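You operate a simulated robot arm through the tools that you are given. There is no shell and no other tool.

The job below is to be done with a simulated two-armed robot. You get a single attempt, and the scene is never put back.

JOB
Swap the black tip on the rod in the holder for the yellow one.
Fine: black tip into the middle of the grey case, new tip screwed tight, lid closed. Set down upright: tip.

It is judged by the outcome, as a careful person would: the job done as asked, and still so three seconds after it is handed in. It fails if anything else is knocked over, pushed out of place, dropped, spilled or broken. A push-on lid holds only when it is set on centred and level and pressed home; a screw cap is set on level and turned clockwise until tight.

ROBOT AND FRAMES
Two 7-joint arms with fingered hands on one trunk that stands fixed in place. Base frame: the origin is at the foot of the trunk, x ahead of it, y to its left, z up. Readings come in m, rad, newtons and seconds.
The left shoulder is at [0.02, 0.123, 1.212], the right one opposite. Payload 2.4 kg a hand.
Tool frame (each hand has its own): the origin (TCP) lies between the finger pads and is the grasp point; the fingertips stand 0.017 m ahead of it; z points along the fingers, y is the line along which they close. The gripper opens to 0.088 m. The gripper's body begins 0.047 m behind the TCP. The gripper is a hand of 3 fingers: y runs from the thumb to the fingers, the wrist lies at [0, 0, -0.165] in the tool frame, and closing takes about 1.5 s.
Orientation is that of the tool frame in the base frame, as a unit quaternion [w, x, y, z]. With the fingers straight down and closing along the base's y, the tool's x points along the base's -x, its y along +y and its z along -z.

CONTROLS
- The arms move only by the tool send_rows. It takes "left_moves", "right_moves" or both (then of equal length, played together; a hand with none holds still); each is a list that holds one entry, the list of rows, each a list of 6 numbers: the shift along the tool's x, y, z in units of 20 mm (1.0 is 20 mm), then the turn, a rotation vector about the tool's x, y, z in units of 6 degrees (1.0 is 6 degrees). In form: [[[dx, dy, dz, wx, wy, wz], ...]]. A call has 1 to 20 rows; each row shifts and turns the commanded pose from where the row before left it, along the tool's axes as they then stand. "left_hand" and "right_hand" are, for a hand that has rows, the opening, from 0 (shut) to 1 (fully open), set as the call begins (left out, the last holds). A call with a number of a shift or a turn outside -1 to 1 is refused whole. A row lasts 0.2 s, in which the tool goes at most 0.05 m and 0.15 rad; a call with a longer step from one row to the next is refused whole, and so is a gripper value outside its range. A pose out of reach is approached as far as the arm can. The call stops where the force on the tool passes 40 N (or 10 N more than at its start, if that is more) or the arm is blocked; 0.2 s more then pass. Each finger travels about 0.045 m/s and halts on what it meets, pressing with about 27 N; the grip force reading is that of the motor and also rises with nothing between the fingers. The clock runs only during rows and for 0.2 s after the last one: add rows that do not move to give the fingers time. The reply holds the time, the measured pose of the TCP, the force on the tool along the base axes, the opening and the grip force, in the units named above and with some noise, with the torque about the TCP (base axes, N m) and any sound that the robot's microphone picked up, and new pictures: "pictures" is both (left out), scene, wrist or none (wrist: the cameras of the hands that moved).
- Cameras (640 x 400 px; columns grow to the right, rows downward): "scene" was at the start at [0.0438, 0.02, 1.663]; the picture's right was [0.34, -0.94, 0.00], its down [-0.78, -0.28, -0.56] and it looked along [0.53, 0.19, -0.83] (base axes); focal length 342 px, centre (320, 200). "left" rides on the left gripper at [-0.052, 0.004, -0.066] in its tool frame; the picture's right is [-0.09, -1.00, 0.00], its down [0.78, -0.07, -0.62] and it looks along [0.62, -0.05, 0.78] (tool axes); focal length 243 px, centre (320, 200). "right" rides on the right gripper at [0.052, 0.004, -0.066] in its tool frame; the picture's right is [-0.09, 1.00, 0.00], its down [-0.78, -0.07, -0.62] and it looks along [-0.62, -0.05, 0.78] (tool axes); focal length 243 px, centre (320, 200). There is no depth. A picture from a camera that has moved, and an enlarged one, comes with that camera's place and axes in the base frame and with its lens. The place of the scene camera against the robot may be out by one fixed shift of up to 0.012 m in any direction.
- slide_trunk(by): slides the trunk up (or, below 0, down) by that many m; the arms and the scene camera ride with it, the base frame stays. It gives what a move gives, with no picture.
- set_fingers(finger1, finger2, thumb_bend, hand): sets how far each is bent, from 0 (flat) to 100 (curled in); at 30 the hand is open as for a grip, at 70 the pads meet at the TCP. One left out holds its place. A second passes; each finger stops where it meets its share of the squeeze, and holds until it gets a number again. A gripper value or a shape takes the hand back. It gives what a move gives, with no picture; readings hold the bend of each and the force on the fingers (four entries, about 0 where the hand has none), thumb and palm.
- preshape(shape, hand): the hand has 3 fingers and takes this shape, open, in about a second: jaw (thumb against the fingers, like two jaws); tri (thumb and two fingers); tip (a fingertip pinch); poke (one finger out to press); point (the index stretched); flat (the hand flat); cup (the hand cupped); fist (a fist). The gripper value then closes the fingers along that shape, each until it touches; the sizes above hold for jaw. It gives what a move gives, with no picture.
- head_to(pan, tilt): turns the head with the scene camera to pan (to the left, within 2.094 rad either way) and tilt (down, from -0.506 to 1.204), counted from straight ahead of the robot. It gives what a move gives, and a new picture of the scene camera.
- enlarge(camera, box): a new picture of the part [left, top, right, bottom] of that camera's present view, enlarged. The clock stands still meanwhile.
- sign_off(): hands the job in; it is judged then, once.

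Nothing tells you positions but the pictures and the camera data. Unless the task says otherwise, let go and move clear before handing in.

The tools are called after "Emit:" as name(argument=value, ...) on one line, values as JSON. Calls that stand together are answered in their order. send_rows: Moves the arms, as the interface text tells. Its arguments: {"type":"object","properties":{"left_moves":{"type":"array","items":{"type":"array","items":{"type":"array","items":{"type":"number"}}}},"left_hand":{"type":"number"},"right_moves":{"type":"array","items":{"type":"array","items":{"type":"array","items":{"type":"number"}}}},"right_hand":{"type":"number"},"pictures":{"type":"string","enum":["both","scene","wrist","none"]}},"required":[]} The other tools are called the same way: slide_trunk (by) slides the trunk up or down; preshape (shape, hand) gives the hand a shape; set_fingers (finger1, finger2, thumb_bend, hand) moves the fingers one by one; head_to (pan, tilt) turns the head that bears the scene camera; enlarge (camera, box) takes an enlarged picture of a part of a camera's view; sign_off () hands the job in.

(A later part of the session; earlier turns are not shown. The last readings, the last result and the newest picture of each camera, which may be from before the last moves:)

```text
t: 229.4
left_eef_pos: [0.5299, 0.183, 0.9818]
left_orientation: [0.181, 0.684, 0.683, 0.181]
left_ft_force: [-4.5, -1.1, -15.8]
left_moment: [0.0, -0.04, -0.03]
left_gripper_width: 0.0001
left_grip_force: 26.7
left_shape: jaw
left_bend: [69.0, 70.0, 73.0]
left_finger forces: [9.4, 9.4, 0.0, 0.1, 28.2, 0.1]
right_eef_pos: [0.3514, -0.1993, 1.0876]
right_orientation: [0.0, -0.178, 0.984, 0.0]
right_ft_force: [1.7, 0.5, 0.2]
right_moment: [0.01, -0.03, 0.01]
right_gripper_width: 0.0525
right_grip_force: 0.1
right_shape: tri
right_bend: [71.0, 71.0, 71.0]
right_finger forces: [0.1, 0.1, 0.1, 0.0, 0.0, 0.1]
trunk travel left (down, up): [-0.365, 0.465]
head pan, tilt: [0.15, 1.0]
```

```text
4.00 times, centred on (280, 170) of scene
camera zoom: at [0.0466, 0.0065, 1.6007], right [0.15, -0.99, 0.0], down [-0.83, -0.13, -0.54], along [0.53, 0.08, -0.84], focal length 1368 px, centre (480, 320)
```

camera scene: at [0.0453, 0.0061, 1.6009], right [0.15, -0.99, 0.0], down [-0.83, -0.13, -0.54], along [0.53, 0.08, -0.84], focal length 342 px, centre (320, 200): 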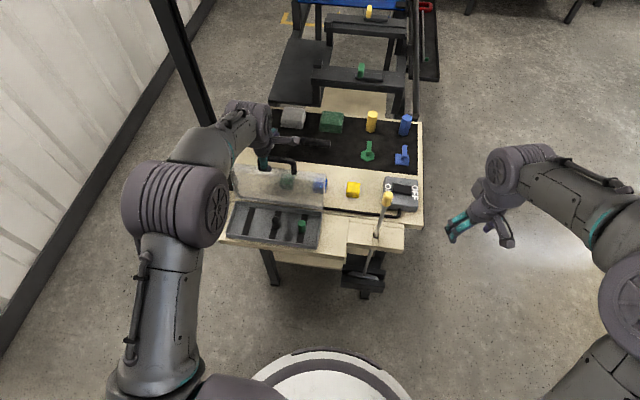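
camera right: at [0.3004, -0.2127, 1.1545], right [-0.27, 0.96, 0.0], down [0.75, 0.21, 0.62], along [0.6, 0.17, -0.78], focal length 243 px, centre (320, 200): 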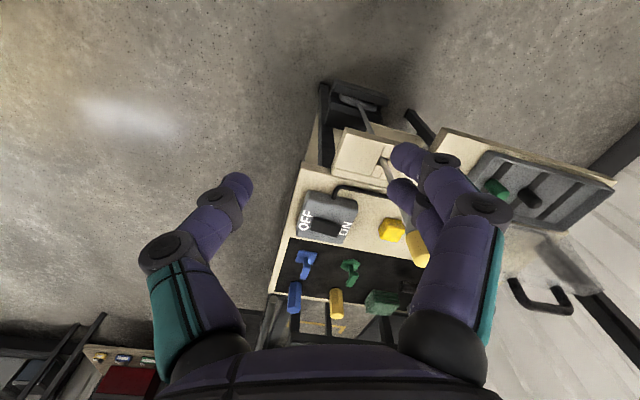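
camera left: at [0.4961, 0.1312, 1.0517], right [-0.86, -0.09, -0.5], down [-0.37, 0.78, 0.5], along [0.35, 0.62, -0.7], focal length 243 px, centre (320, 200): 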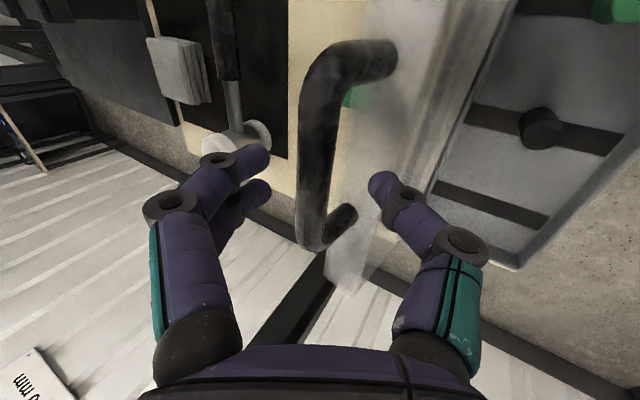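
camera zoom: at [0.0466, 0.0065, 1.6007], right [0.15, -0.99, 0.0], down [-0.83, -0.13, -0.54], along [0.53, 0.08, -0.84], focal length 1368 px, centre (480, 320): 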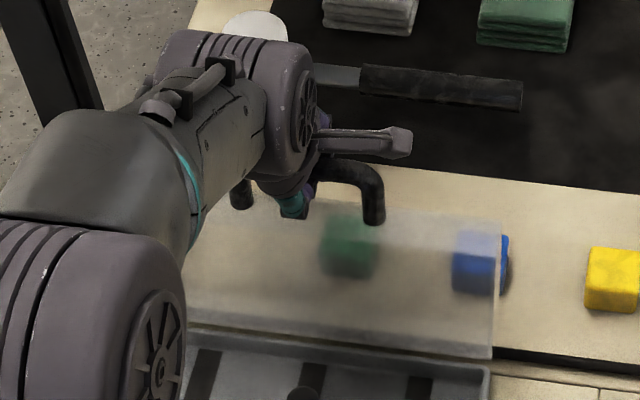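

The fingers have closed under the bar again, forming a hook around it. That's fine for pulling. I'll relieve the tension and draw the lid forward along its arc in small steps, watching the force.

Emit:
send_rows(left_moves=[[[0, -0.21, 0.22, 0, 0, 0], [0, 0, 0, 0, 0, 0]]], pictures="none")

Emit:
send_rows(left_moves=[[[0, -0.25, -0.29, 0, 0, 0], [0, -0.26, -0.29, 0, 0, 0], [0, -0.29, -0.26, 0, 0, 0], [0, -0.29, -0.25, 0, 0, 0], [0, 0, 0, 0, 0, 0]]], pictures="none")

Emit:
enlarge(camera="scene", box=[220, 120, 340, 250])

```text
t: 230.0
left_eef_pos: [0.5274, 0.1829, 0.9783]
left_orientation: [0.183, 0.683, 0.683, 0.183]
left_ft_force: [-1.3, -1.5, -5.0]
left_moment: [-0.02, -0.02, -0.03]
left_gripper_width: 0.0
left_grip_force: 26.8
left_shape: jaw
left_bend: [71.0, 71.0, 76.0]
left_finger forces: [9.7, 9.3, 0.0, 0.0, 21.5, 0.0]
right_eef_pos: [0.3509, -0.1994, 1.0885]
right_orientation: [0.001, -0.179, 0.984, 0.0]
right_ft_force: [-0.6, -0.2, -0.2]
right_moment: [0.01, -0.02, 0.0]
right_gripper_width: 0.0525
right_grip_force: 0.0
right_shape: tri
right_bend: [71.0, 71.0, 71.0]
right_finger forces: [0.0, 0.0, 0.0, 0.0, 0.0, 0.0]
trunk travel left (down, up): [-0.365, 0.465]
head pan, tilt: [0.15, 1.0]
```

```text
t: 231.2
left_eef_pos: [0.4991, 0.1836, 0.9836]
left_orientation: [0.182, 0.684, 0.683, 0.182]
left_ft_force: [-0.4, -3.8, -29.5]
left_moment: [0.01, -0.13, 0.0]
left_gripper_width: 0.0
left_grip_force: 26.5
left_shape: jaw
left_bend: [70.0, 70.0, 72.0]
left_finger forces: [11.4, 11.4, 0.0, 0.1, 36.7, 0.0]
right_eef_pos: [0.3518, -0.1996, 1.0877]
right_orientation: [0.0, -0.178, 0.984, 0.0]
right_ft_force: [0.2, -0.4, 0.1]
right_moment: [0.03, 0.07, -0.03]
right_gripper_width: 0.0524
right_grip_force: 0.2
right_shape: tri
right_bend: [71.0, 71.0, 71.0]
right_finger forces: [0.1, 0.1, 0.0, 0.1, 0.1, 0.0]
trunk travel left (down, up): [-0.365, 0.465]
head pan, tilt: [0.15, 1.0]
```

```text
3.08 times, centred on (280, 185) of scene
camera zoom: at [0.0487, 0.0066, 1.6006], right [0.15, -0.99, 0.0], down [-0.83, -0.13, -0.54], along [0.53, 0.08, -0.84], focal length 1052 px, centre (443, 246)
```

zoom: 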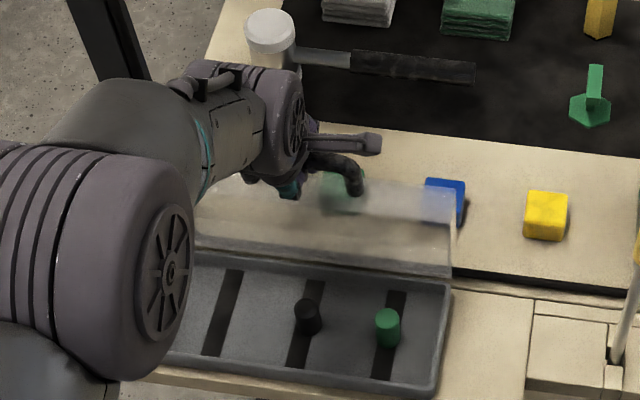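

Too much upward pull (30 N). Lowering about 6 mm to relieve before continuing.

Emit:
send_rows(left_moves=[[[0, -0.08, 0.13, 0, 0, 0], [0, -0.08, 0.13, 0, 0, 0], [0, 0, 0, 0, 0, 0]]], pictures="none")

```text
t: 232.0
left_eef_pos: [0.4989, 0.1845, 0.9804]
left_orientation: [0.183, 0.682, 0.683, 0.184]
left_ft_force: [0.2, -2.1, -4.8]
left_moment: [0.03, -0.05, -0.01]
left_gripper_width: 0.0
left_grip_force: 27.0
left_shape: jaw
left_bend: [71.0, 71.0, 76.0]
left_finger forces: [5.2, 4.2, 0.0, 0.0, 22.3, 0.0]
right_eef_pos: [0.3513, -0.1988, 1.0886]
right_orientation: [0.001, -0.179, 0.984, 0.0]
right_ft_force: [0.3, -0.5, 0.2]
right_moment: [-0.01, 0.02, -0.03]
right_gripper_width: 0.0525
right_grip_force: 0.0
right_shape: tri
right_bend: [71.0, 71.0, 71.0]
right_finger forces: [0.0, 0.0, 0.0, 0.0, 0.0, 0.0]
trunk travel left (down, up): [-0.365, 0.465]
head pan, tilt: [0.15, 1.0]
```

Emit:
send_rows(left_moves=[[[0, -0.274, -0.158, 0, 0, 0], [0, -0.274, -0.158, 0, 0, 0], [0, -0.274, -0.158, 0, 0, 0], [0, 0, 0, 0, 0, 0]]], pictures="none")

Emit:
enlarge(camera="scene", box=[220, 120, 340, 250])

```text
t: 233.0
left_eef_pos: [0.4794, 0.1833, 0.9793]
left_orientation: [0.183, 0.684, 0.682, 0.183]
left_ft_force: [2.4, -1.5, -10.4]
left_moment: [-0.05, -0.08, 0.02]
left_gripper_width: 0.0
left_grip_force: 26.8
left_shape: jaw
left_bend: [71.0, 72.0, 76.0]
left_finger forces: [5.3, 4.5, 0.1, 0.1, 25.9, 0.1]
right_eef_pos: [0.3518, -0.1988, 1.0884]
right_orientation: [0.0, -0.178, 0.984, 0.001]
right_ft_force: [0.6, 0.7, -0.4]
right_moment: [0.02, -0.02, -0.01]
right_gripper_width: 0.0523
right_grip_force: 0.0
right_shape: tri
right_bend: [71.0, 71.0, 71.0]
right_finger forces: [0.0, 0.0, 0.1, 0.2, 0.1, 0.1]
trunk travel left (down, up): [-0.365, 0.465]
head pan, tilt: [0.15, 1.0]
```

```text
3.08 times, centred on (280, 185) of scene
camera zoom: at [0.0469, 0.0063, 1.6008], right [0.15, -0.99, 0.0], down [-0.83, -0.13, -0.54], along [0.53, 0.08, -0.84], focal length 1052 px, centre (443, 246)
```

zoom: 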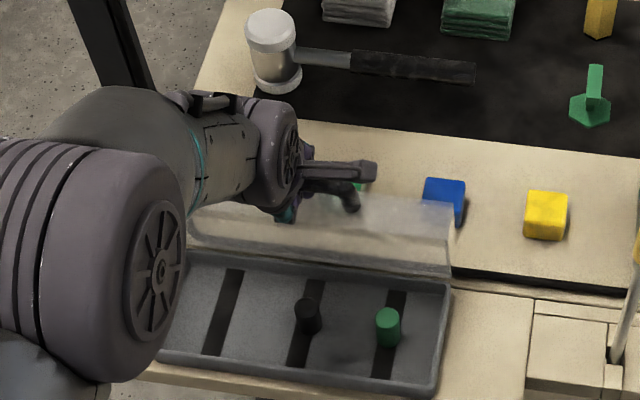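

Emit:
send_rows(left_moves=[[[0, -0.273, -0.08, 0, 0, 0], [0, -0.273, -0.08, 0, 0, 0], [0, -0.273, -0.08, 0, 0, 0], [0, 0, 0, 0, 0, 0]]], pictures="none")

Emit:
send_rows(left_moves=[[[0, -0.247, -0.065, 0, 0, 0], [0, -0.247, -0.065, 0, 0, 0], [0, -0.247, -0.065, 0, 0, 0], [0, 0, 0, 0, 0, 0]]], pictures="none")

Emit:
enlarge(camera="scene", box=[220, 120, 340, 250])

Emit:
enlarge(camera="left", box=[0, 0, 640, 400])

```text
t: 234.0
left_eef_pos: [0.4626, 0.1846, 0.9767]
left_orientation: [0.182, 0.683, 0.684, 0.182]
left_ft_force: [2.9, -1.1, -9.2]
left_moment: [-0.02, -0.09, 0.01]
left_gripper_width: 0.0
left_grip_force: 27.2
left_shape: jaw
left_bend: [72.0, 72.0, 76.0]
left_finger forces: [5.0, 4.6, 0.0, 0.0, 24.7, 0.0]
right_eef_pos: [0.3516, -0.1997, 1.0887]
right_orientation: [0.0, -0.178, 0.984, 0.0]
right_ft_force: [-0.9, 0.3, 0.0]
right_moment: [-0.01, 0.0, -0.01]
right_gripper_width: 0.0527
right_grip_force: 0.1
right_shape: tri
right_bend: [71.0, 71.0, 71.0]
right_finger forces: [0.0, 0.0, 0.0, 0.0, 0.0, 0.0]
trunk travel left (down, up): [-0.365, 0.465]
head pan, tilt: [0.15, 1.0]
```

```text
t: 235.0
left_eef_pos: [0.4487, 0.1833, 0.9713]
left_orientation: [0.182, 0.683, 0.684, 0.183]
left_ft_force: [5.6, -1.0, -13.6]
left_moment: [-0.04, -0.08, -0.01]
left_gripper_width: 0.0
left_grip_force: 27.5
left_shape: jaw
left_bend: [72.0, 72.0, 76.0]
left_finger forces: [5.2, 4.8, 0.0, 0.0, 27.0, 0.1]
right_eef_pos: [0.3513, -0.1985, 1.0874]
right_orientation: [-0.001, -0.177, 0.984, 0.0]
right_ft_force: [-0.1, 0.3, 0.4]
right_moment: [0.02, 0.0, 0.0]
right_gripper_width: 0.0523
right_grip_force: 0.0
right_shape: tri
right_bend: [71.0, 71.0, 71.0]
right_finger forces: [0.0, 0.0, 0.0, 0.1, 0.0, 0.0]
trunk travel left (down, up): [-0.365, 0.465]
head pan, tilt: [0.15, 1.0]
```

```text
3.08 times, centred on (280, 185) of scene
camera zoom: at [0.0481, 0.0065, 1.6008], right [0.15, -0.99, 0.0], down [-0.83, -0.13, -0.54], along [0.53, 0.08, -0.84], focal length 1052 px, centre (443, 246)
```

zoom: 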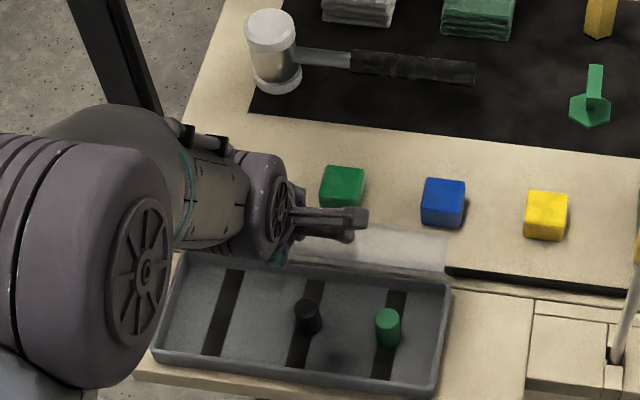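

```text
1.00 times, centred on (320, 200) of left (not enlarged: the box is as wide or as high as the picture)
camera zoom: at [0.4207, 0.1312, 1.03], right [-0.86, -0.09, -0.5], down [-0.37, 0.78, 0.51], along [0.34, 0.62, -0.71], focal length 243 px, centre (320, 200)
```

zoom: 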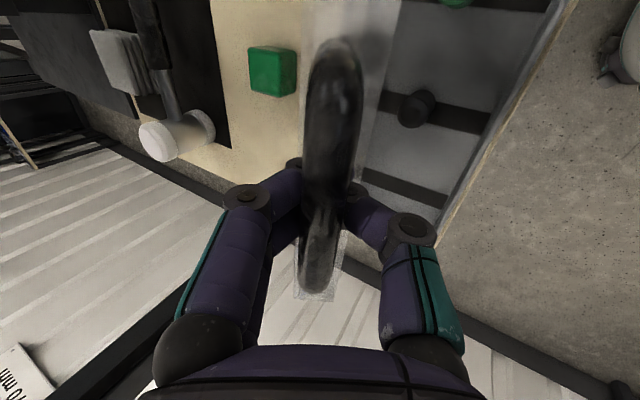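

The lid is past vertical and following. Continuing down the arc in the same way.

Emit:
send_rows(left_moves=[[[0, -0.335, -0.03, 0, 0, 0], [0, -0.335, -0.03, 0, 0, 0], [0, -0.4, -0.027, 0, 0, 0], [0, -0.41, -0.027, 0, 0, 0], [0, 0, 0, 0, 0, 0]]], pictures="none")

Emit:
send_rows(left_moves=[[[0, -0.4, 0.03, 0, 0, 0], [0, -0.4, 0.03, 0, 0, 0], [0, -0.345, 0.07, 0, 0, 0], [0, -0.345, 0.07, 0, 0, 0], [0, 0, 0, 0, 0, 0]]], pictures="none")

Emit:
enlarge(camera="scene", box=[220, 120, 340, 250])

Emit:
enlarge(camera="left", box=[0, 0, 640, 400])

```text
t: 236.2
left_eef_pos: [0.4232, 0.1837, 0.9579]
left_orientation: [0.182, 0.683, 0.683, 0.182]
left_ft_force: [11.0, -1.4, -14.5]
left_moment: [0.0, -0.09, -0.02]
left_gripper_width: 0.0
left_grip_force: 27.0
left_shape: jaw
left_bend: [72.0, 72.0, 77.0]
left_finger forces: [5.3, 5.2, 0.0, 0.1, 27.1, 0.0]
right_eef_pos: [0.3534, -0.199, 1.0874]
right_orientation: [0.0, -0.179, 0.984, 0.0]
right_ft_force: [0.1, 0.0, 0.1]
right_moment: [0.01, 0.01, -0.01]
right_gripper_width: 0.0525
right_grip_force: 0.1
right_shape: tri
right_bend: [71.0, 71.0, 71.0]
right_finger forces: [0.1, 0.1, 0.0, 0.0, 0.1, 0.0]
trunk travel left (down, up): [-0.365, 0.465]
head pan, tilt: [0.15, 1.0]
```

```text
t: 237.4
left_eef_pos: [0.4, 0.1846, 0.94]
left_orientation: [0.183, 0.683, 0.683, 0.183]
left_ft_force: [18.1, -2.5, -17.1]
left_moment: [-0.06, -0.11, 0.03]
left_gripper_width: 0.0001
left_grip_force: 27.1
left_shape: jaw
left_bend: [72.0, 72.0, 79.0]
left_finger forces: [6.4, 6.3, 0.0, 0.0, 28.0, 0.0]
right_eef_pos: [0.3552, -0.1997, 1.0868]
right_orientation: [0.0, -0.178, 0.984, -0.001]
right_ft_force: [0.2, 0.1, -0.6]
right_moment: [-0.01, -0.01, 0.02]
right_gripper_width: 0.0529
right_grip_force: 0.1
right_shape: tri
right_bend: [71.0, 71.0, 71.0]
right_finger forces: [0.0, 0.0, 0.0, 0.0, 0.0, 0.1]
trunk travel left (down, up): [-0.365, 0.465]
head pan, tilt: [0.15, 1.0]
```

```text
3.08 times, centred on (280, 185) of scene
camera zoom: at [0.0504, 0.0064, 1.6007], right [0.15, -0.99, 0.0], down [-0.83, -0.13, -0.54], along [0.53, 0.08, -0.84], focal length 1052 px, centre (443, 246)
```

zoom: 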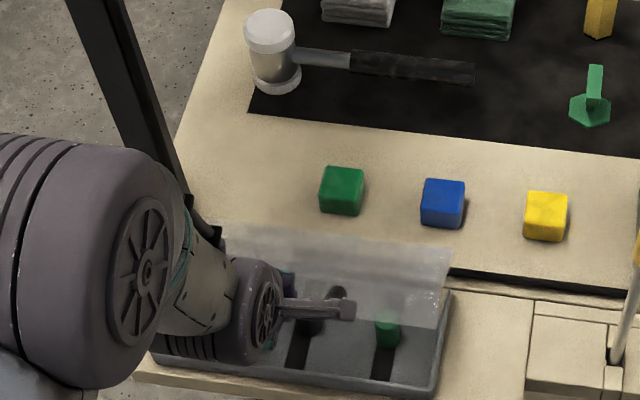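

```text
1.00 times, centred on (320, 200) of left (not enlarged: the box is as wide or as high as the picture)
camera zoom: at [0.3721, 0.1314, 0.9983], right [-0.86, -0.09, -0.5], down [-0.37, 0.78, 0.51], along [0.34, 0.62, -0.71], focal length 243 px, centre (320, 200)
```

zoom: 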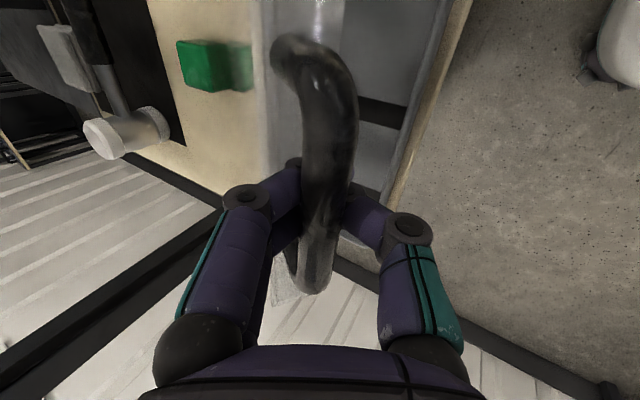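

The lid is at about 45° and the case hasn't shifted. I'll ease the radial tension and continue.

Emit:
send_rows(left_moves=[[[0, 0.06, 0.24, 0, 0, 0], [0, 0, 0, 0, 0, 0]]], pictures="none")

Emit:
send_rows(left_moves=[[[0, -0.335, 0.15, 0, 0, 0], [0, -0.335, 0.15, 0, 0, 0], [0, 0, 0, 0, 0, 0]]], pictures="none")

Emit:
enlarge(camera="scene", box=[200, 120, 340, 260])

Emit:
enlarge(camera="left", box=[0, 0, 640, 400])

```text
t: 238.0
left_eef_pos: [0.4011, 0.184, 0.9366]
left_orientation: [0.182, 0.683, 0.684, 0.183]
left_ft_force: [8.8, -0.6, -7.7]
left_moment: [-0.02, -0.03, 0.0]
left_gripper_width: 0.0
left_grip_force: 26.8
left_shape: jaw
left_bend: [72.0, 72.0, 80.0]
left_finger forces: [5.4, 5.5, 0.0, 0.1, 13.4, 0.1]
right_eef_pos: [0.3531, -0.1987, 1.0877]
right_orientation: [0.0, -0.178, 0.984, 0.0]
right_ft_force: [-0.1, 0.4, 0.2]
right_moment: [0.02, -0.02, -0.01]
right_gripper_width: 0.0526
right_grip_force: 0.1
right_shape: tri
right_bend: [71.0, 71.0, 71.0]
right_finger forces: [0.0, 0.0, 0.0, 0.0, 0.0, 0.0]
trunk travel left (down, up): [-0.365, 0.465]
head pan, tilt: [0.15, 1.0]
```

```text
t: 238.8
left_eef_pos: [0.3923, 0.182, 0.9247]
left_orientation: [0.183, 0.683, 0.683, 0.182]
left_ft_force: [5.8, -0.3, -4.5]
left_moment: [0.01, 0.0, 0.01]
left_gripper_width: 0.0
left_grip_force: 26.9
left_shape: jaw
left_bend: [72.0, 72.0, 79.0]
left_finger forces: [5.5, 5.5, 0.0, 0.0, 9.8, 0.1]
right_eef_pos: [0.3514, -0.1988, 1.0876]
right_orientation: [0.0, -0.178, 0.984, 0.001]
right_ft_force: [0.9, 0.7, 0.1]
right_moment: [-0.01, -0.02, 0.0]
right_gripper_width: 0.0524
right_grip_force: 0.1
right_shape: tri
right_bend: [71.0, 71.0, 71.0]
right_finger forces: [0.1, 0.0, 0.1, 0.1, 0.0, 0.0]
trunk travel left (down, up): [-0.365, 0.465]
head pan, tilt: [0.15, 1.0]
```

```text
2.86 times, centred on (270, 190) of scene
camera zoom: at [0.047, 0.0064, 1.6009], right [0.15, -0.99, 0.0], down [-0.83, -0.13, -0.54], along [0.53, 0.08, -0.84], focal length 977 px, centre (463, 229)
```

zoom: 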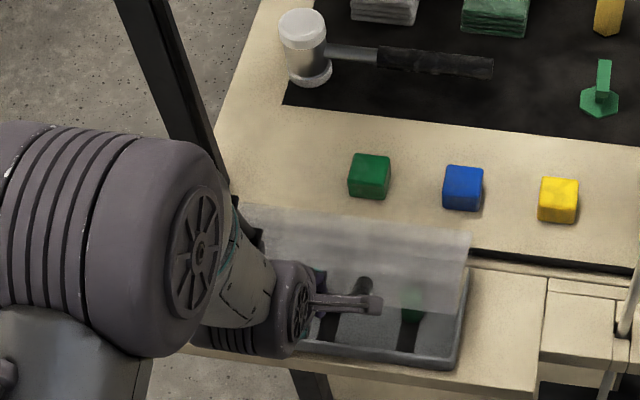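

```text
1.00 times, centred on (320, 200) of left (not enlarged: the box is as wide or as high as the picture)
camera zoom: at [0.3646, 0.1311, 0.9837], right [-0.86, -0.09, -0.5], down [-0.37, 0.78, 0.51], along [0.34, 0.62, -0.71], focal length 243 px, centre (320, 200)
```

zoom: 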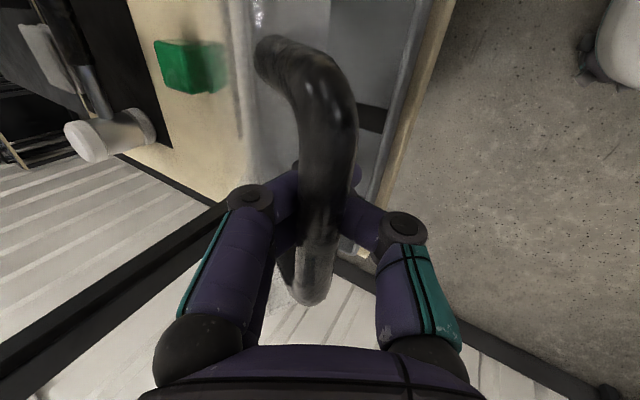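

Emit:
send_rows(left_moves=[[[0, -0.34, 0.165, 0, 0, 0], [0, -0.34, 0.165, 0, 0, 0], [0, 0, 0, 0, 0, 0]]], pictures="none")

Emit:
send_rows(left_moves=[[[0, -0.31, 0.21, 0, 0, 0], [0, -0.31, 0.21, 0, 0, 0], [0, 0, 0, 0, 0, 0]]], pictures="none")

Emit:
enlarge(camera="scene", box=[200, 120, 340, 260])

Emit:
enlarge(camera="left", box=[0, 0, 640, 400])

```text
t: 239.6
left_eef_pos: [0.3843, 0.1833, 0.9128]
left_orientation: [0.183, 0.683, 0.683, 0.183]
left_ft_force: [5.3, -0.2, -4.2]
left_moment: [0.02, 0.0, -0.05]
left_gripper_width: 0.0
left_grip_force: 26.8
left_shape: jaw
left_bend: [72.0, 73.0, 79.0]
left_finger forces: [5.8, 5.9, 0.0, 0.0, 8.6, 0.0]
right_eef_pos: [0.352, -0.1996, 1.0878]
right_orientation: [0.0, -0.177, 0.984, 0.0]
right_ft_force: [0.4, 0.2, -0.1]
right_moment: [0.0, 0.03, -0.02]
right_gripper_width: 0.0526
right_grip_force: 0.0
right_shape: tri
right_bend: [71.0, 71.0, 71.0]
right_finger forces: [0.0, 0.0, 0.0, 0.0, 0.1, 0.0]
trunk travel left (down, up): [-0.365, 0.465]
head pan, tilt: [0.15, 1.0]
```

```text
t: 240.4
left_eef_pos: [0.3782, 0.1831, 0.8988]
left_orientation: [0.183, 0.683, 0.683, 0.182]
left_ft_force: [5.2, 0.0, -1.4]
left_moment: [0.0, 0.0, 0.01]
left_gripper_width: 0.0
left_grip_force: 27.1
left_shape: jaw
left_bend: [72.0, 73.0, 78.0]
left_finger forces: [5.8, 5.9, 0.0, 0.1, 6.7, 0.1]
right_eef_pos: [0.3517, -0.1989, 1.0881]
right_orientation: [-0.001, -0.178, 0.984, 0.0]
right_ft_force: [0.3, 0.1, -0.3]
right_moment: [0.01, 0.01, -0.02]
right_gripper_width: 0.0524
right_grip_force: 0.2
right_shape: tri
right_bend: [71.0, 71.0, 71.0]
right_finger forces: [0.1, 0.0, 0.1, 0.1, 0.1, 0.0]
trunk travel left (down, up): [-0.365, 0.465]
head pan, tilt: [0.15, 1.0]
```

```text
2.86 times, centred on (270, 190) of scene
camera zoom: at [0.0466, 0.0062, 1.6009], right [0.15, -0.99, 0.0], down [-0.83, -0.13, -0.54], along [0.53, 0.08, -0.84], focal length 977 px, centre (463, 229)
```

zoom: 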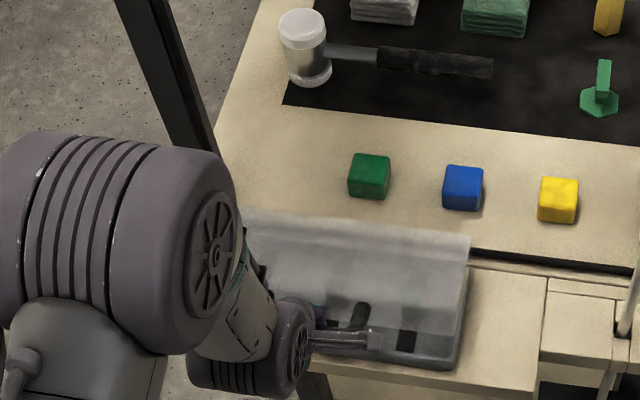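

```text
1.00 times, centred on (320, 200) of left (not enlarged: the box is as wide or as high as the picture)
camera zoom: at [0.3492, 0.1312, 0.9575], right [-0.86, -0.09, -0.5], down [-0.37, 0.78, 0.51], along [0.34, 0.62, -0.71], focal length 243 px, centre (320, 200)
```

zoom: 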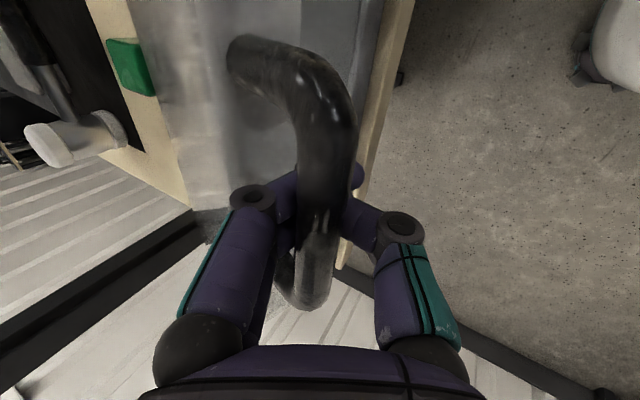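

Emit:
send_rows(left_moves=[[[0, -0.26, 0.22, 0, 0, 0], [0, -0.26, 0.22, 0, 0, 0], [0, 0, 0, 0, 0, 0]]], pictures="none")

Emit:
send_rows(left_moves=[[[0, -0.2, 0.23, 0, 0, 0], [0, -0.2, 0.23, 0, 0, 0], [0, 0, 0, 0, 0, 0]]], pictures="none")

Emit:
enlarge(camera="scene", box=[200, 120, 340, 260])

Emit:
enlarge(camera="left", box=[0, 0, 640, 400])

```text
t: 241.2
left_eef_pos: [0.3737, 0.1828, 0.8867]
left_orientation: [0.183, 0.683, 0.683, 0.183]
left_ft_force: [3.7, 0.1, -1.9]
left_moment: [0.04, 0.02, -0.04]
left_gripper_width: 0.0
left_grip_force: 26.9
left_shape: jaw
left_bend: [72.0, 73.0, 79.0]
left_finger forces: [0.1, 0.1, 0.1, 0.0, 5.4, 0.0]
right_eef_pos: [0.3513, -0.1997, 1.0883]
right_orientation: [0.001, -0.178, 0.984, -0.001]
right_ft_force: [0.2, -0.6, 1.1]
right_moment: [-0.01, 0.0, 0.0]
right_gripper_width: 0.0525
right_grip_force: 0.1
right_shape: tri
right_bend: [71.0, 71.0, 71.0]
right_finger forces: [0.0, 0.1, 0.1, 0.0, 0.1, 0.0]
trunk travel left (down, up): [-0.365, 0.465]
head pan, tilt: [0.15, 1.0]
```

```text
t: 242.0
left_eef_pos: [0.3687, 0.183, 0.8749]
left_orientation: [0.183, 0.683, 0.683, 0.183]
left_ft_force: [1.0, -0.4, -0.8]
left_moment: [-0.01, 0.0, 0.01]
left_gripper_width: 0.0
left_grip_force: 26.7
left_shape: jaw
left_bend: [73.0, 73.0, 80.0]
left_finger forces: [0.0, 0.1, 0.0, 0.0, 4.3, 0.1]
right_eef_pos: [0.3503, -0.1994, 1.0895]
right_orientation: [0.001, -0.178, 0.984, 0.0]
right_ft_force: [-0.2, -0.5, -0.7]
right_moment: [-0.03, 0.01, -0.03]
right_gripper_width: 0.0526
right_grip_force: 0.1
right_shape: tri
right_bend: [71.0, 71.0, 71.0]
right_finger forces: [0.0, 0.1, 0.0, 0.1, 0.0, 0.1]
trunk travel left (down, up): [-0.365, 0.465]
head pan, tilt: [0.15, 1.0]
```

```text
2.86 times, centred on (270, 190) of scene
camera zoom: at [0.0458, 0.0061, 1.6009], right [0.15, -0.99, 0.0], down [-0.83, -0.13, -0.54], along [0.53, 0.08, -0.84], focal length 977 px, centre (463, 229)
```

zoom: 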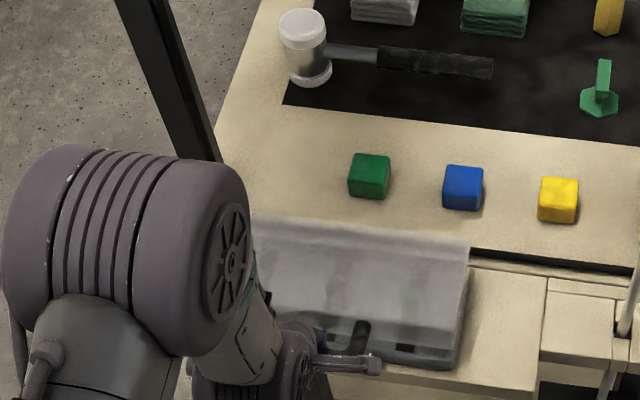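

```text
1.00 times, centred on (320, 200) of left (not enlarged: the box is as wide or as high as the picture)
camera zoom: at [0.3415, 0.1312, 0.9329], right [-0.86, -0.09, -0.5], down [-0.37, 0.78, 0.51], along [0.35, 0.62, -0.71], focal length 243 px, centre (320, 200)
```

zoom: 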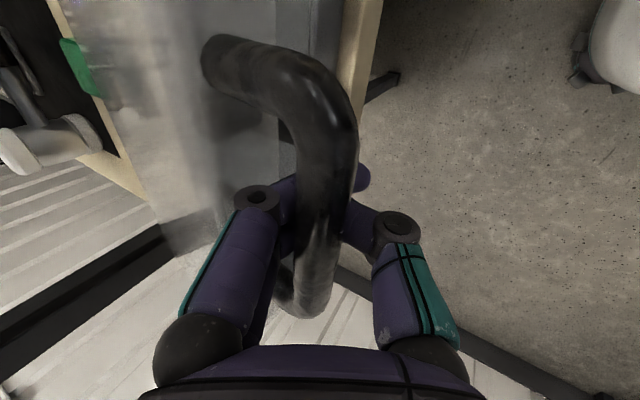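

Emit:
send_rows(left_moves=[[[0, -0.17, 0.2, 0, 0, 0], [0, -0.17, 0.2, 0, 0, 0], [0, 0, 0, 0, 0, 0]]], pictures="none")

Emit:
enlarge(camera="scene", box=[200, 120, 340, 260])

Emit:
enlarge(camera="left", box=[0, 0, 640, 400])

```text
t: 242.8
left_eef_pos: [0.3682, 0.1837, 0.8649]
left_orientation: [0.183, 0.683, 0.683, 0.183]
left_ft_force: [0.9, -0.5, -1.0]
left_moment: [0.01, 0.0, -0.04]
left_gripper_width: 0.0
left_grip_force: 26.6
left_shape: jaw
left_bend: [73.0, 73.0, 81.0]
left_finger forces: [0.0, 0.0, 0.0, 0.0, 4.0, 0.1]
right_eef_pos: [0.3507, -0.1998, 1.0887]
right_orientation: [0.001, -0.177, 0.984, 0.0]
right_ft_force: [0.3, -0.1, -0.4]
right_moment: [-0.04, 0.01, 0.01]
right_gripper_width: 0.0522
right_grip_force: 0.0
right_shape: tri
right_bend: [71.0, 71.0, 71.0]
right_finger forces: [0.0, 0.0, 0.0, 0.0, 0.0, 0.0]
trunk travel left (down, up): [-0.365, 0.465]
head pan, tilt: [0.15, 1.0]
```

```text
2.86 times, centred on (270, 190) of scene
camera zoom: at [0.0458, 0.006, 1.6009], right [0.15, -0.99, 0.0], down [-0.83, -0.13, -0.54], along [0.53, 0.08, -0.84], focal length 977 px, centre (463, 229)
```

zoom: 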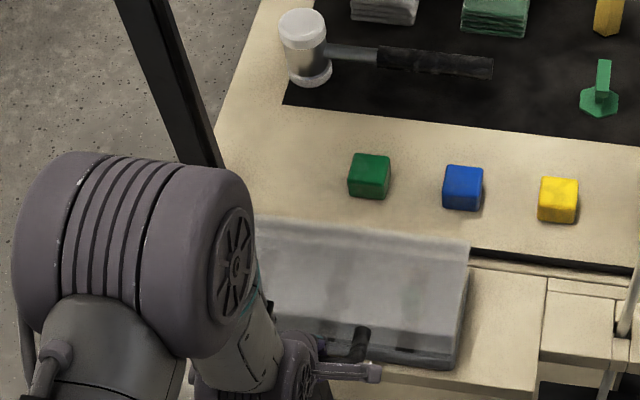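

```text
1.00 times, centred on (320, 200) of left (not enlarged: the box is as wide or as high as the picture)
camera zoom: at [0.3396, 0.1315, 0.9232], right [-0.86, -0.09, -0.5], down [-0.37, 0.78, 0.51], along [0.35, 0.62, -0.71], focal length 243 px, centre (320, 200)
```

zoom: 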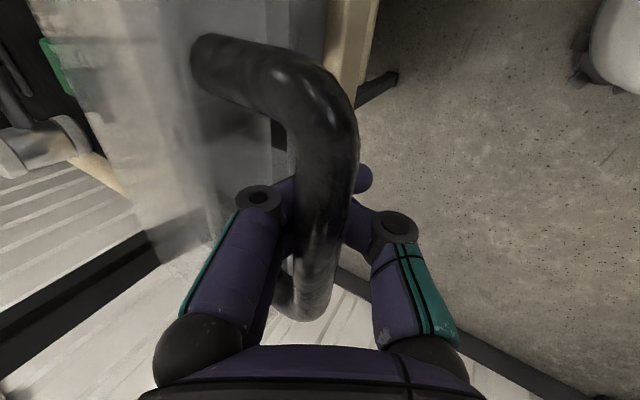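

Emit:
send_rows(left_moves=[[[0, -0.15, 0.26, 0, 0, 0], [0, 0, 0, 0, 0, 0]]], pictures="none")

Emit:
enlarge(camera="scene", box=[200, 120, 340, 260])

Emit:
enlarge(camera="left", box=[120, 0, 440, 200])

```text
t: 243.4
left_eef_pos: [0.3669, 0.1831, 0.8589]
left_orientation: [0.183, 0.683, 0.683, 0.184]
left_ft_force: [0.8, 0.5, 0.0]
left_moment: [0.01, 0.0, 0.01]
left_gripper_width: 0.0
left_grip_force: 27.2
left_shape: jaw
left_bend: [73.0, 73.0, 82.0]
left_finger forces: [0.1, 0.1, 0.1, 0.1, 0.0, 0.0]
right_eef_pos: [0.3502, -0.199, 1.0889]
right_orientation: [0.001, -0.178, 0.984, 0.0]
right_ft_force: [-0.2, -0.6, 0.1]
right_moment: [0.0, 0.0, 0.0]
right_gripper_width: 0.0526
right_grip_force: 0.0
right_shape: tri
right_bend: [71.0, 71.0, 71.0]
right_finger forces: [0.0, 0.0, 0.0, 0.0, 0.0, 0.0]
trunk travel left (down, up): [-0.365, 0.465]
head pan, tilt: [0.15, 1.0]
```

```text
2.86 times, centred on (270, 190) of scene
camera zoom: at [0.0456, 0.0061, 1.6009], right [0.15, -0.99, 0.0], down [-0.83, -0.13, -0.54], along [0.53, 0.08, -0.84], focal length 977 px, centre (463, 229)
```

zoom: 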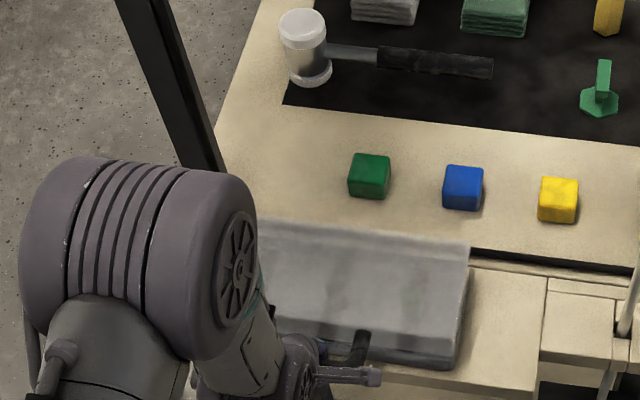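

```text
2.00 times, centred on (280, 100) of left
camera zoom: at [0.3393, 0.1315, 0.9172], right [-0.86, -0.09, -0.5], down [-0.37, 0.78, 0.51], along [0.35, 0.62, -0.71], focal length 485 px, centre (400, 400)
```

zoom: 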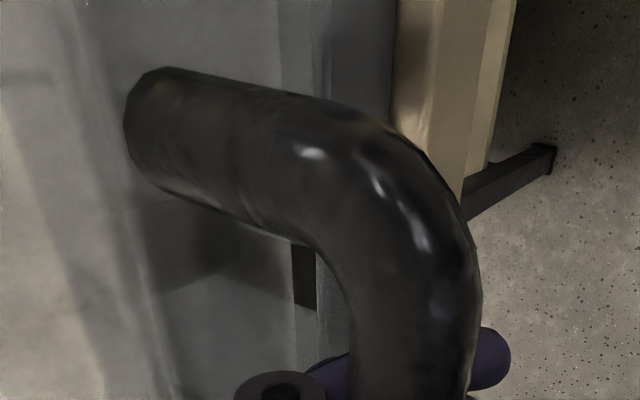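

No more load on the fingers: the lid has come down. I'll straighten the hand to vertical around the bar, open slightly as on the first approach, and withdraw upward.

Emit:
send_rows(left_moves=[[[0, -0.09, -0.05, 1, 0, 0], [0, -0.09, -0.04, 1, 0, 0], [0, -0.095, -0.03, 1, 0, 0], [0, -0.1, -0.02, 1, 0, 0], [0, -0.1, -0.01, 1, 0, 0], [0, 0, 0, 0, 0, 0]]], pictures="none")

Emit:
enlarge(camera="left", box=[120, 0, 440, 200])

Emit:
enlarge(camera="scene", box=[200, 150, 340, 260])

```text
t: 244.8
left_eef_pos: [0.3578, 0.1839, 0.857]
left_orientation: [-0.001, 0.707, 0.707, -0.001]
left_ft_force: [0.5, 0.5, 0.1]
left_moment: [0.02, 0.03, 0.04]
left_gripper_width: 0.0
left_grip_force: 26.8
left_shape: jaw
left_bend: [73.0, 73.0, 82.0]
left_finger forces: [0.0, 0.0, 0.1, 0.1, 0.1, 0.0]
right_eef_pos: [0.3511, -0.2002, 1.0892]
right_orientation: [0.0, -0.178, 0.984, 0.001]
right_ft_force: [-0.3, 0.3, 1.0]
right_moment: [0.0, 0.0, 0.02]
right_gripper_width: 0.0526
right_grip_force: 0.0
right_shape: tri
right_bend: [71.0, 71.0, 71.0]
right_finger forces: [0.0, 0.0, 0.0, 0.0, 0.0, 0.1]
trunk travel left (down, up): [-0.365, 0.465]
head pan, tilt: [0.15, 1.0]
```

```text
2.00 times, centred on (280, 100) of left
camera zoom: at [0.3634, 0.1316, 0.9233], right [-1.0, -0.09, 0.0], down [-0.07, 0.78, 0.62], along [-0.05, 0.62, -0.78], focal length 485 px, centre (400, 400)
```

zoom: 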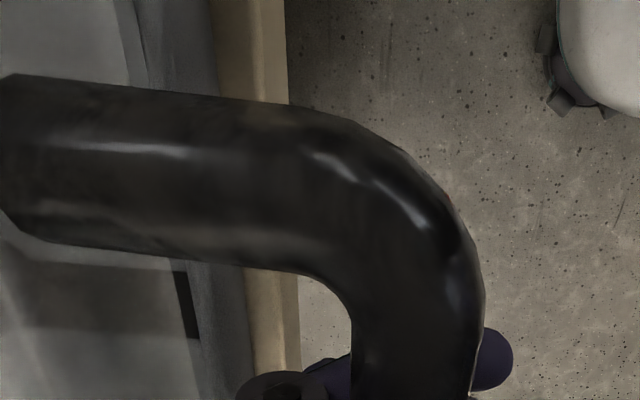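

```text
3.64 times, centred on (270, 205) of scene
camera zoom: at [0.0455, 0.0061, 1.6009], right [0.15, -0.99, 0.0], down [-0.83, -0.13, -0.54], along [0.53, 0.08, -0.84], focal length 1244 px, centre (502, 182)
```

zoom: 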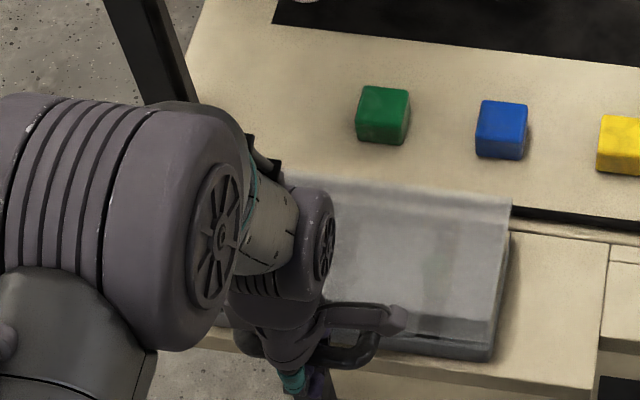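

Emit:
send_rows(left_moves=[[[0, 0, 0, 0, 0, 0], [0, 0, 0, 0, 0, 0], [0, 0, 0, 0, 0, 0], [0, 0, 0, 0, 0, 0]]], left_hand=0.3, pictures="wrist")

Emit:
enlarge(camera="scene", box=[200, 150, 340, 260])

```text
t: 245.8
left_eef_pos: [0.3553, 0.1839, 0.859]
left_orientation: [0.001, 0.707, 0.707, 0.0]
left_ft_force: [-13.8, -0.6, 3.6]
left_moment: [0.0, -0.43, 0.01]
left_gripper_width: 0.0222
left_grip_force: 0.2
left_shape: jaw
left_bend: [74.0, 74.0, 70.0]
left_finger forces: [7.3, 7.3, 0.0, 0.1, 0.0, 0.0]
right_eef_pos: [0.3494, -0.1992, 1.0899]
right_orientation: [0.002, -0.178, 0.984, -0.001]
right_ft_force: [-0.8, 0.3, -0.2]
right_moment: [-0.02, -0.01, 0.01]
right_gripper_width: 0.0524
right_grip_force: 0.1
right_shape: tri
right_bend: [71.0, 71.0, 71.0]
right_finger forces: [0.0, 0.1, 0.0, 0.0, 0.0, 0.0]
trunk travel left (down, up): [-0.365, 0.465]
head pan, tilt: [0.15, 1.0]
camera left: at [0.3613, 0.1316, 0.9237], right [-1.0, -0.09, 0.0], down [-0.07, 0.78, 0.62], along [-0.05, 0.62, -0.78], focal length 243 px, centre (320, 200)
```

left: 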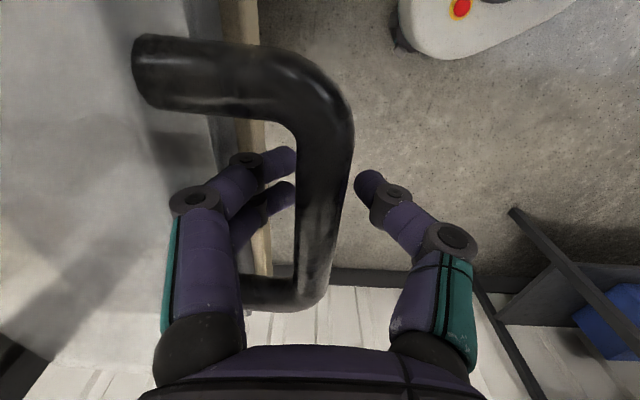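

```text
3.64 times, centred on (270, 205) of scene
camera zoom: at [0.0427, 0.0059, 1.601], right [0.15, -0.99, 0.0], down [-0.83, -0.13, -0.54], along [0.54, 0.08, -0.84], focal length 1244 px, centre (502, 182)
```

zoom: 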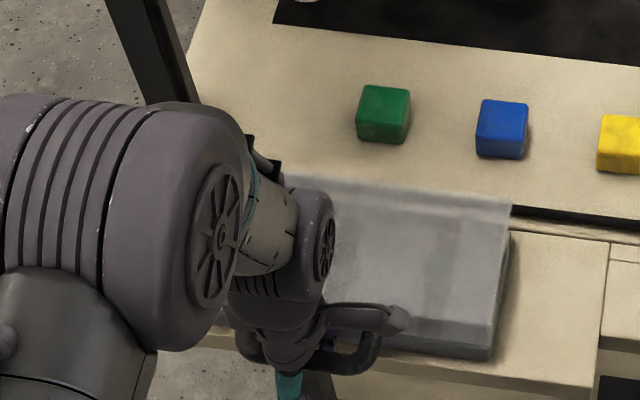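

The finger is pressing the tray's front face (14 N). I'll ease back 2 mm and rise, as the gap is wider at handle level.

Emit:
send_rows(left_moves=[[[0, -0.1, 0, 0, 0, 0], [0, 0, -0.25, 0, 0, 0], [0, 0, -0.25, 0, 0, 0], [0, 0, 0, 0, 0, 0]]], left_hand=0.27, pictures="wrist")

Emit:
enlarge(camera="left", box=[120, 0, 440, 200])

```text
t: 246.8
left_eef_pos: [0.3558, 0.1826, 0.8676]
left_orientation: [0.0, 0.707, 0.707, 0.0]
left_ft_force: [-0.3, 0.0, -0.6]
left_moment: [0.0, 0.0, -0.02]
left_gripper_width: 0.0236
left_grip_force: 0.0
left_shape: jaw
left_bend: [74.0, 74.0, 70.0]
left_finger forces: [0.2, 0.1, 0.1, 0.0, 0.1, 0.1]
right_eef_pos: [0.3516, -0.2002, 1.0892]
right_orientation: [0.001, -0.178, 0.984, 0.0]
right_ft_force: [0.3, -0.1, 0.1]
right_moment: [-0.03, 0.0, 0.01]
right_gripper_width: 0.0527
right_grip_force: 0.1
right_shape: tri
right_bend: [71.0, 71.0, 71.0]
right_finger forces: [0.1, 0.0, 0.0, 0.1, 0.0, 0.0]
trunk travel left (down, up): [-0.365, 0.465]
head pan, tilt: [0.15, 1.0]
camera left: at [0.3617, 0.131, 0.9335], right [-1.0, -0.09, 0.0], down [-0.07, 0.78, 0.62], along [-0.05, 0.62, -0.78], focal length 243 px, centre (320, 200)
```

left: 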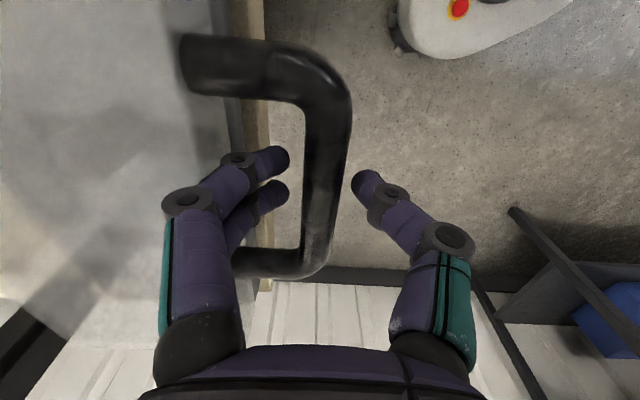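

```text
2.00 times, centred on (280, 100) of left
camera zoom: at [0.3617, 0.131, 0.9335], right [-1.0, -0.09, 0.0], down [-0.07, 0.78, 0.62], along [-0.05, 0.62, -0.78], focal length 485 px, centre (400, 400)
```

zoom: 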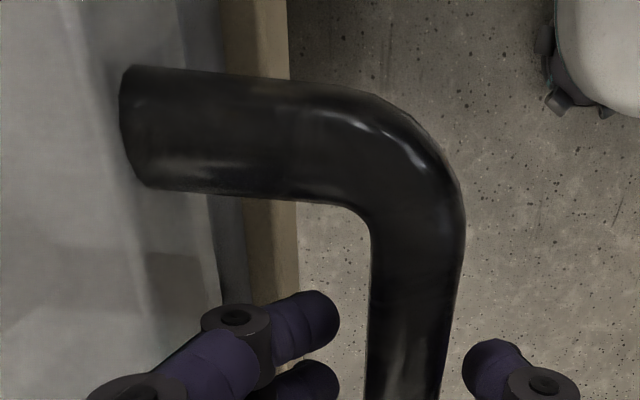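

The lid looks closed. Centring on the bar and raising the hand out.

Emit:
send_rows(left_moves=[[[0, -0.08, 0, 0, 0, 0], [0, 0, -0.3, 0, 0, 0], [0, 0, -0.5, 0, 0, 0], [0, 0, -0.8, 0, 0, 0], [0, 0, -1, 0, 0, 0], [0, 0, -1, 0, 0, 0], [0, 0, -1, 0, 0, 0], [0, 0, 0, 0, 0, 0]]], left_hand=0.3, pictures="both")

Emit:
enlarge(camera="left", box=[120, 0, 440, 200])

Emit:
enlarge(camera="scene", box=[200, 150, 340, 260])

```text
t: 248.6
left_eef_pos: [0.3548, 0.1837, 0.96]
left_orientation: [0.0, 0.707, 0.708, 0.0]
left_ft_force: [-0.8, -0.6, 0.4]
left_moment: [0.0, -0.02, 0.02]
left_gripper_width: 0.0262
left_grip_force: 0.1
left_shape: jaw
left_bend: [74.0, 74.0, 70.0]
left_finger forces: [0.0, 0.1, 0.0, 0.0, 0.1, 0.0]
right_eef_pos: [0.3505, -0.1997, 1.0871]
right_orientation: [0.001, -0.178, 0.984, 0.0]
right_ft_force: [0.2, 0.1, 0.1]
right_moment: [-0.01, 0.01, -0.02]
right_gripper_width: 0.0523
right_grip_force: 0.1
right_shape: tri
right_bend: [71.0, 71.0, 71.0]
right_finger forces: [0.0, 0.1, 0.1, 0.0, 0.1, 0.0]
trunk travel left (down, up): [-0.365, 0.465]
head pan, tilt: [0.15, 1.0]
camera scene: at [0.0456, 0.0061, 1.6009], right [0.15, -0.99, 0.0], down [-0.83, -0.13, -0.54], along [0.53, 0.08, -0.84], focal length 342 px, centre (320, 200)
camera left: at [0.3595, 0.1314, 1.0251], right [-1.0, -0.09, 0.0], down [-0.07, 0.78, 0.62], along [-0.05, 0.62, -0.78], focal length 243 px, centre (320, 200)
```

scene: 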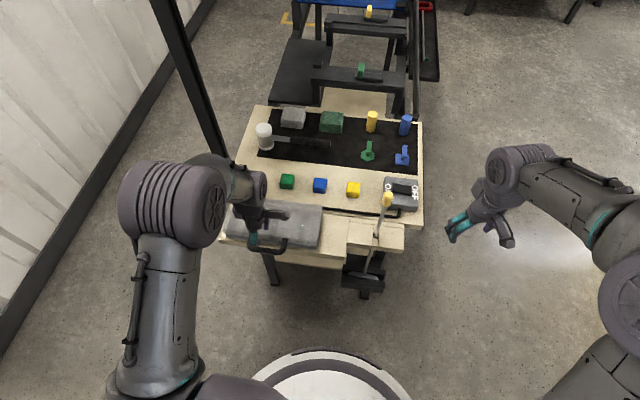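
left: 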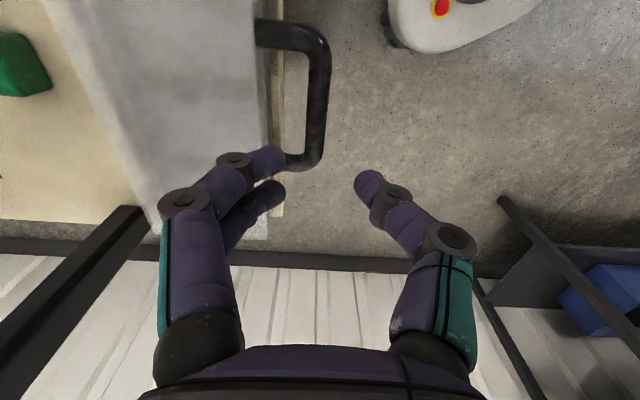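

```text
2.00 times, centred on (280, 100) of left
camera zoom: at [0.3595, 0.1314, 1.0251], right [-1.0, -0.09, 0.0], down [-0.07, 0.78, 0.62], along [-0.05, 0.62, -0.78], focal length 485 px, centre (400, 400)
```

zoom: 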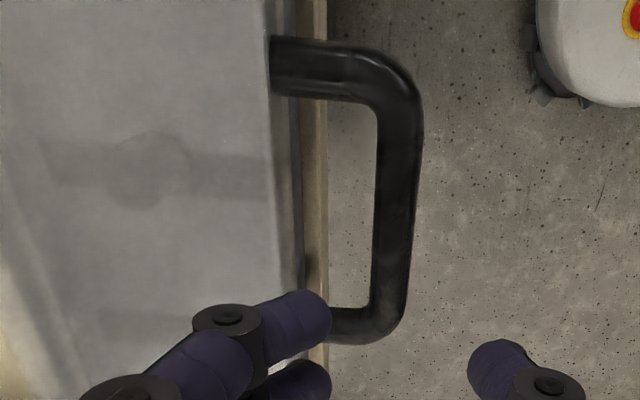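

```text
3.64 times, centred on (270, 205) of scene
camera zoom: at [0.0456, 0.0061, 1.6009], right [0.15, -0.99, 0.0], down [-0.83, -0.13, -0.54], along [0.53, 0.08, -0.84], focal length 1244 px, centre (502, 182)
```

zoom: 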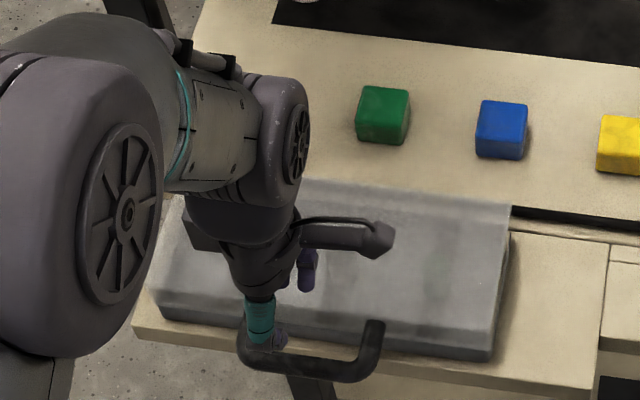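

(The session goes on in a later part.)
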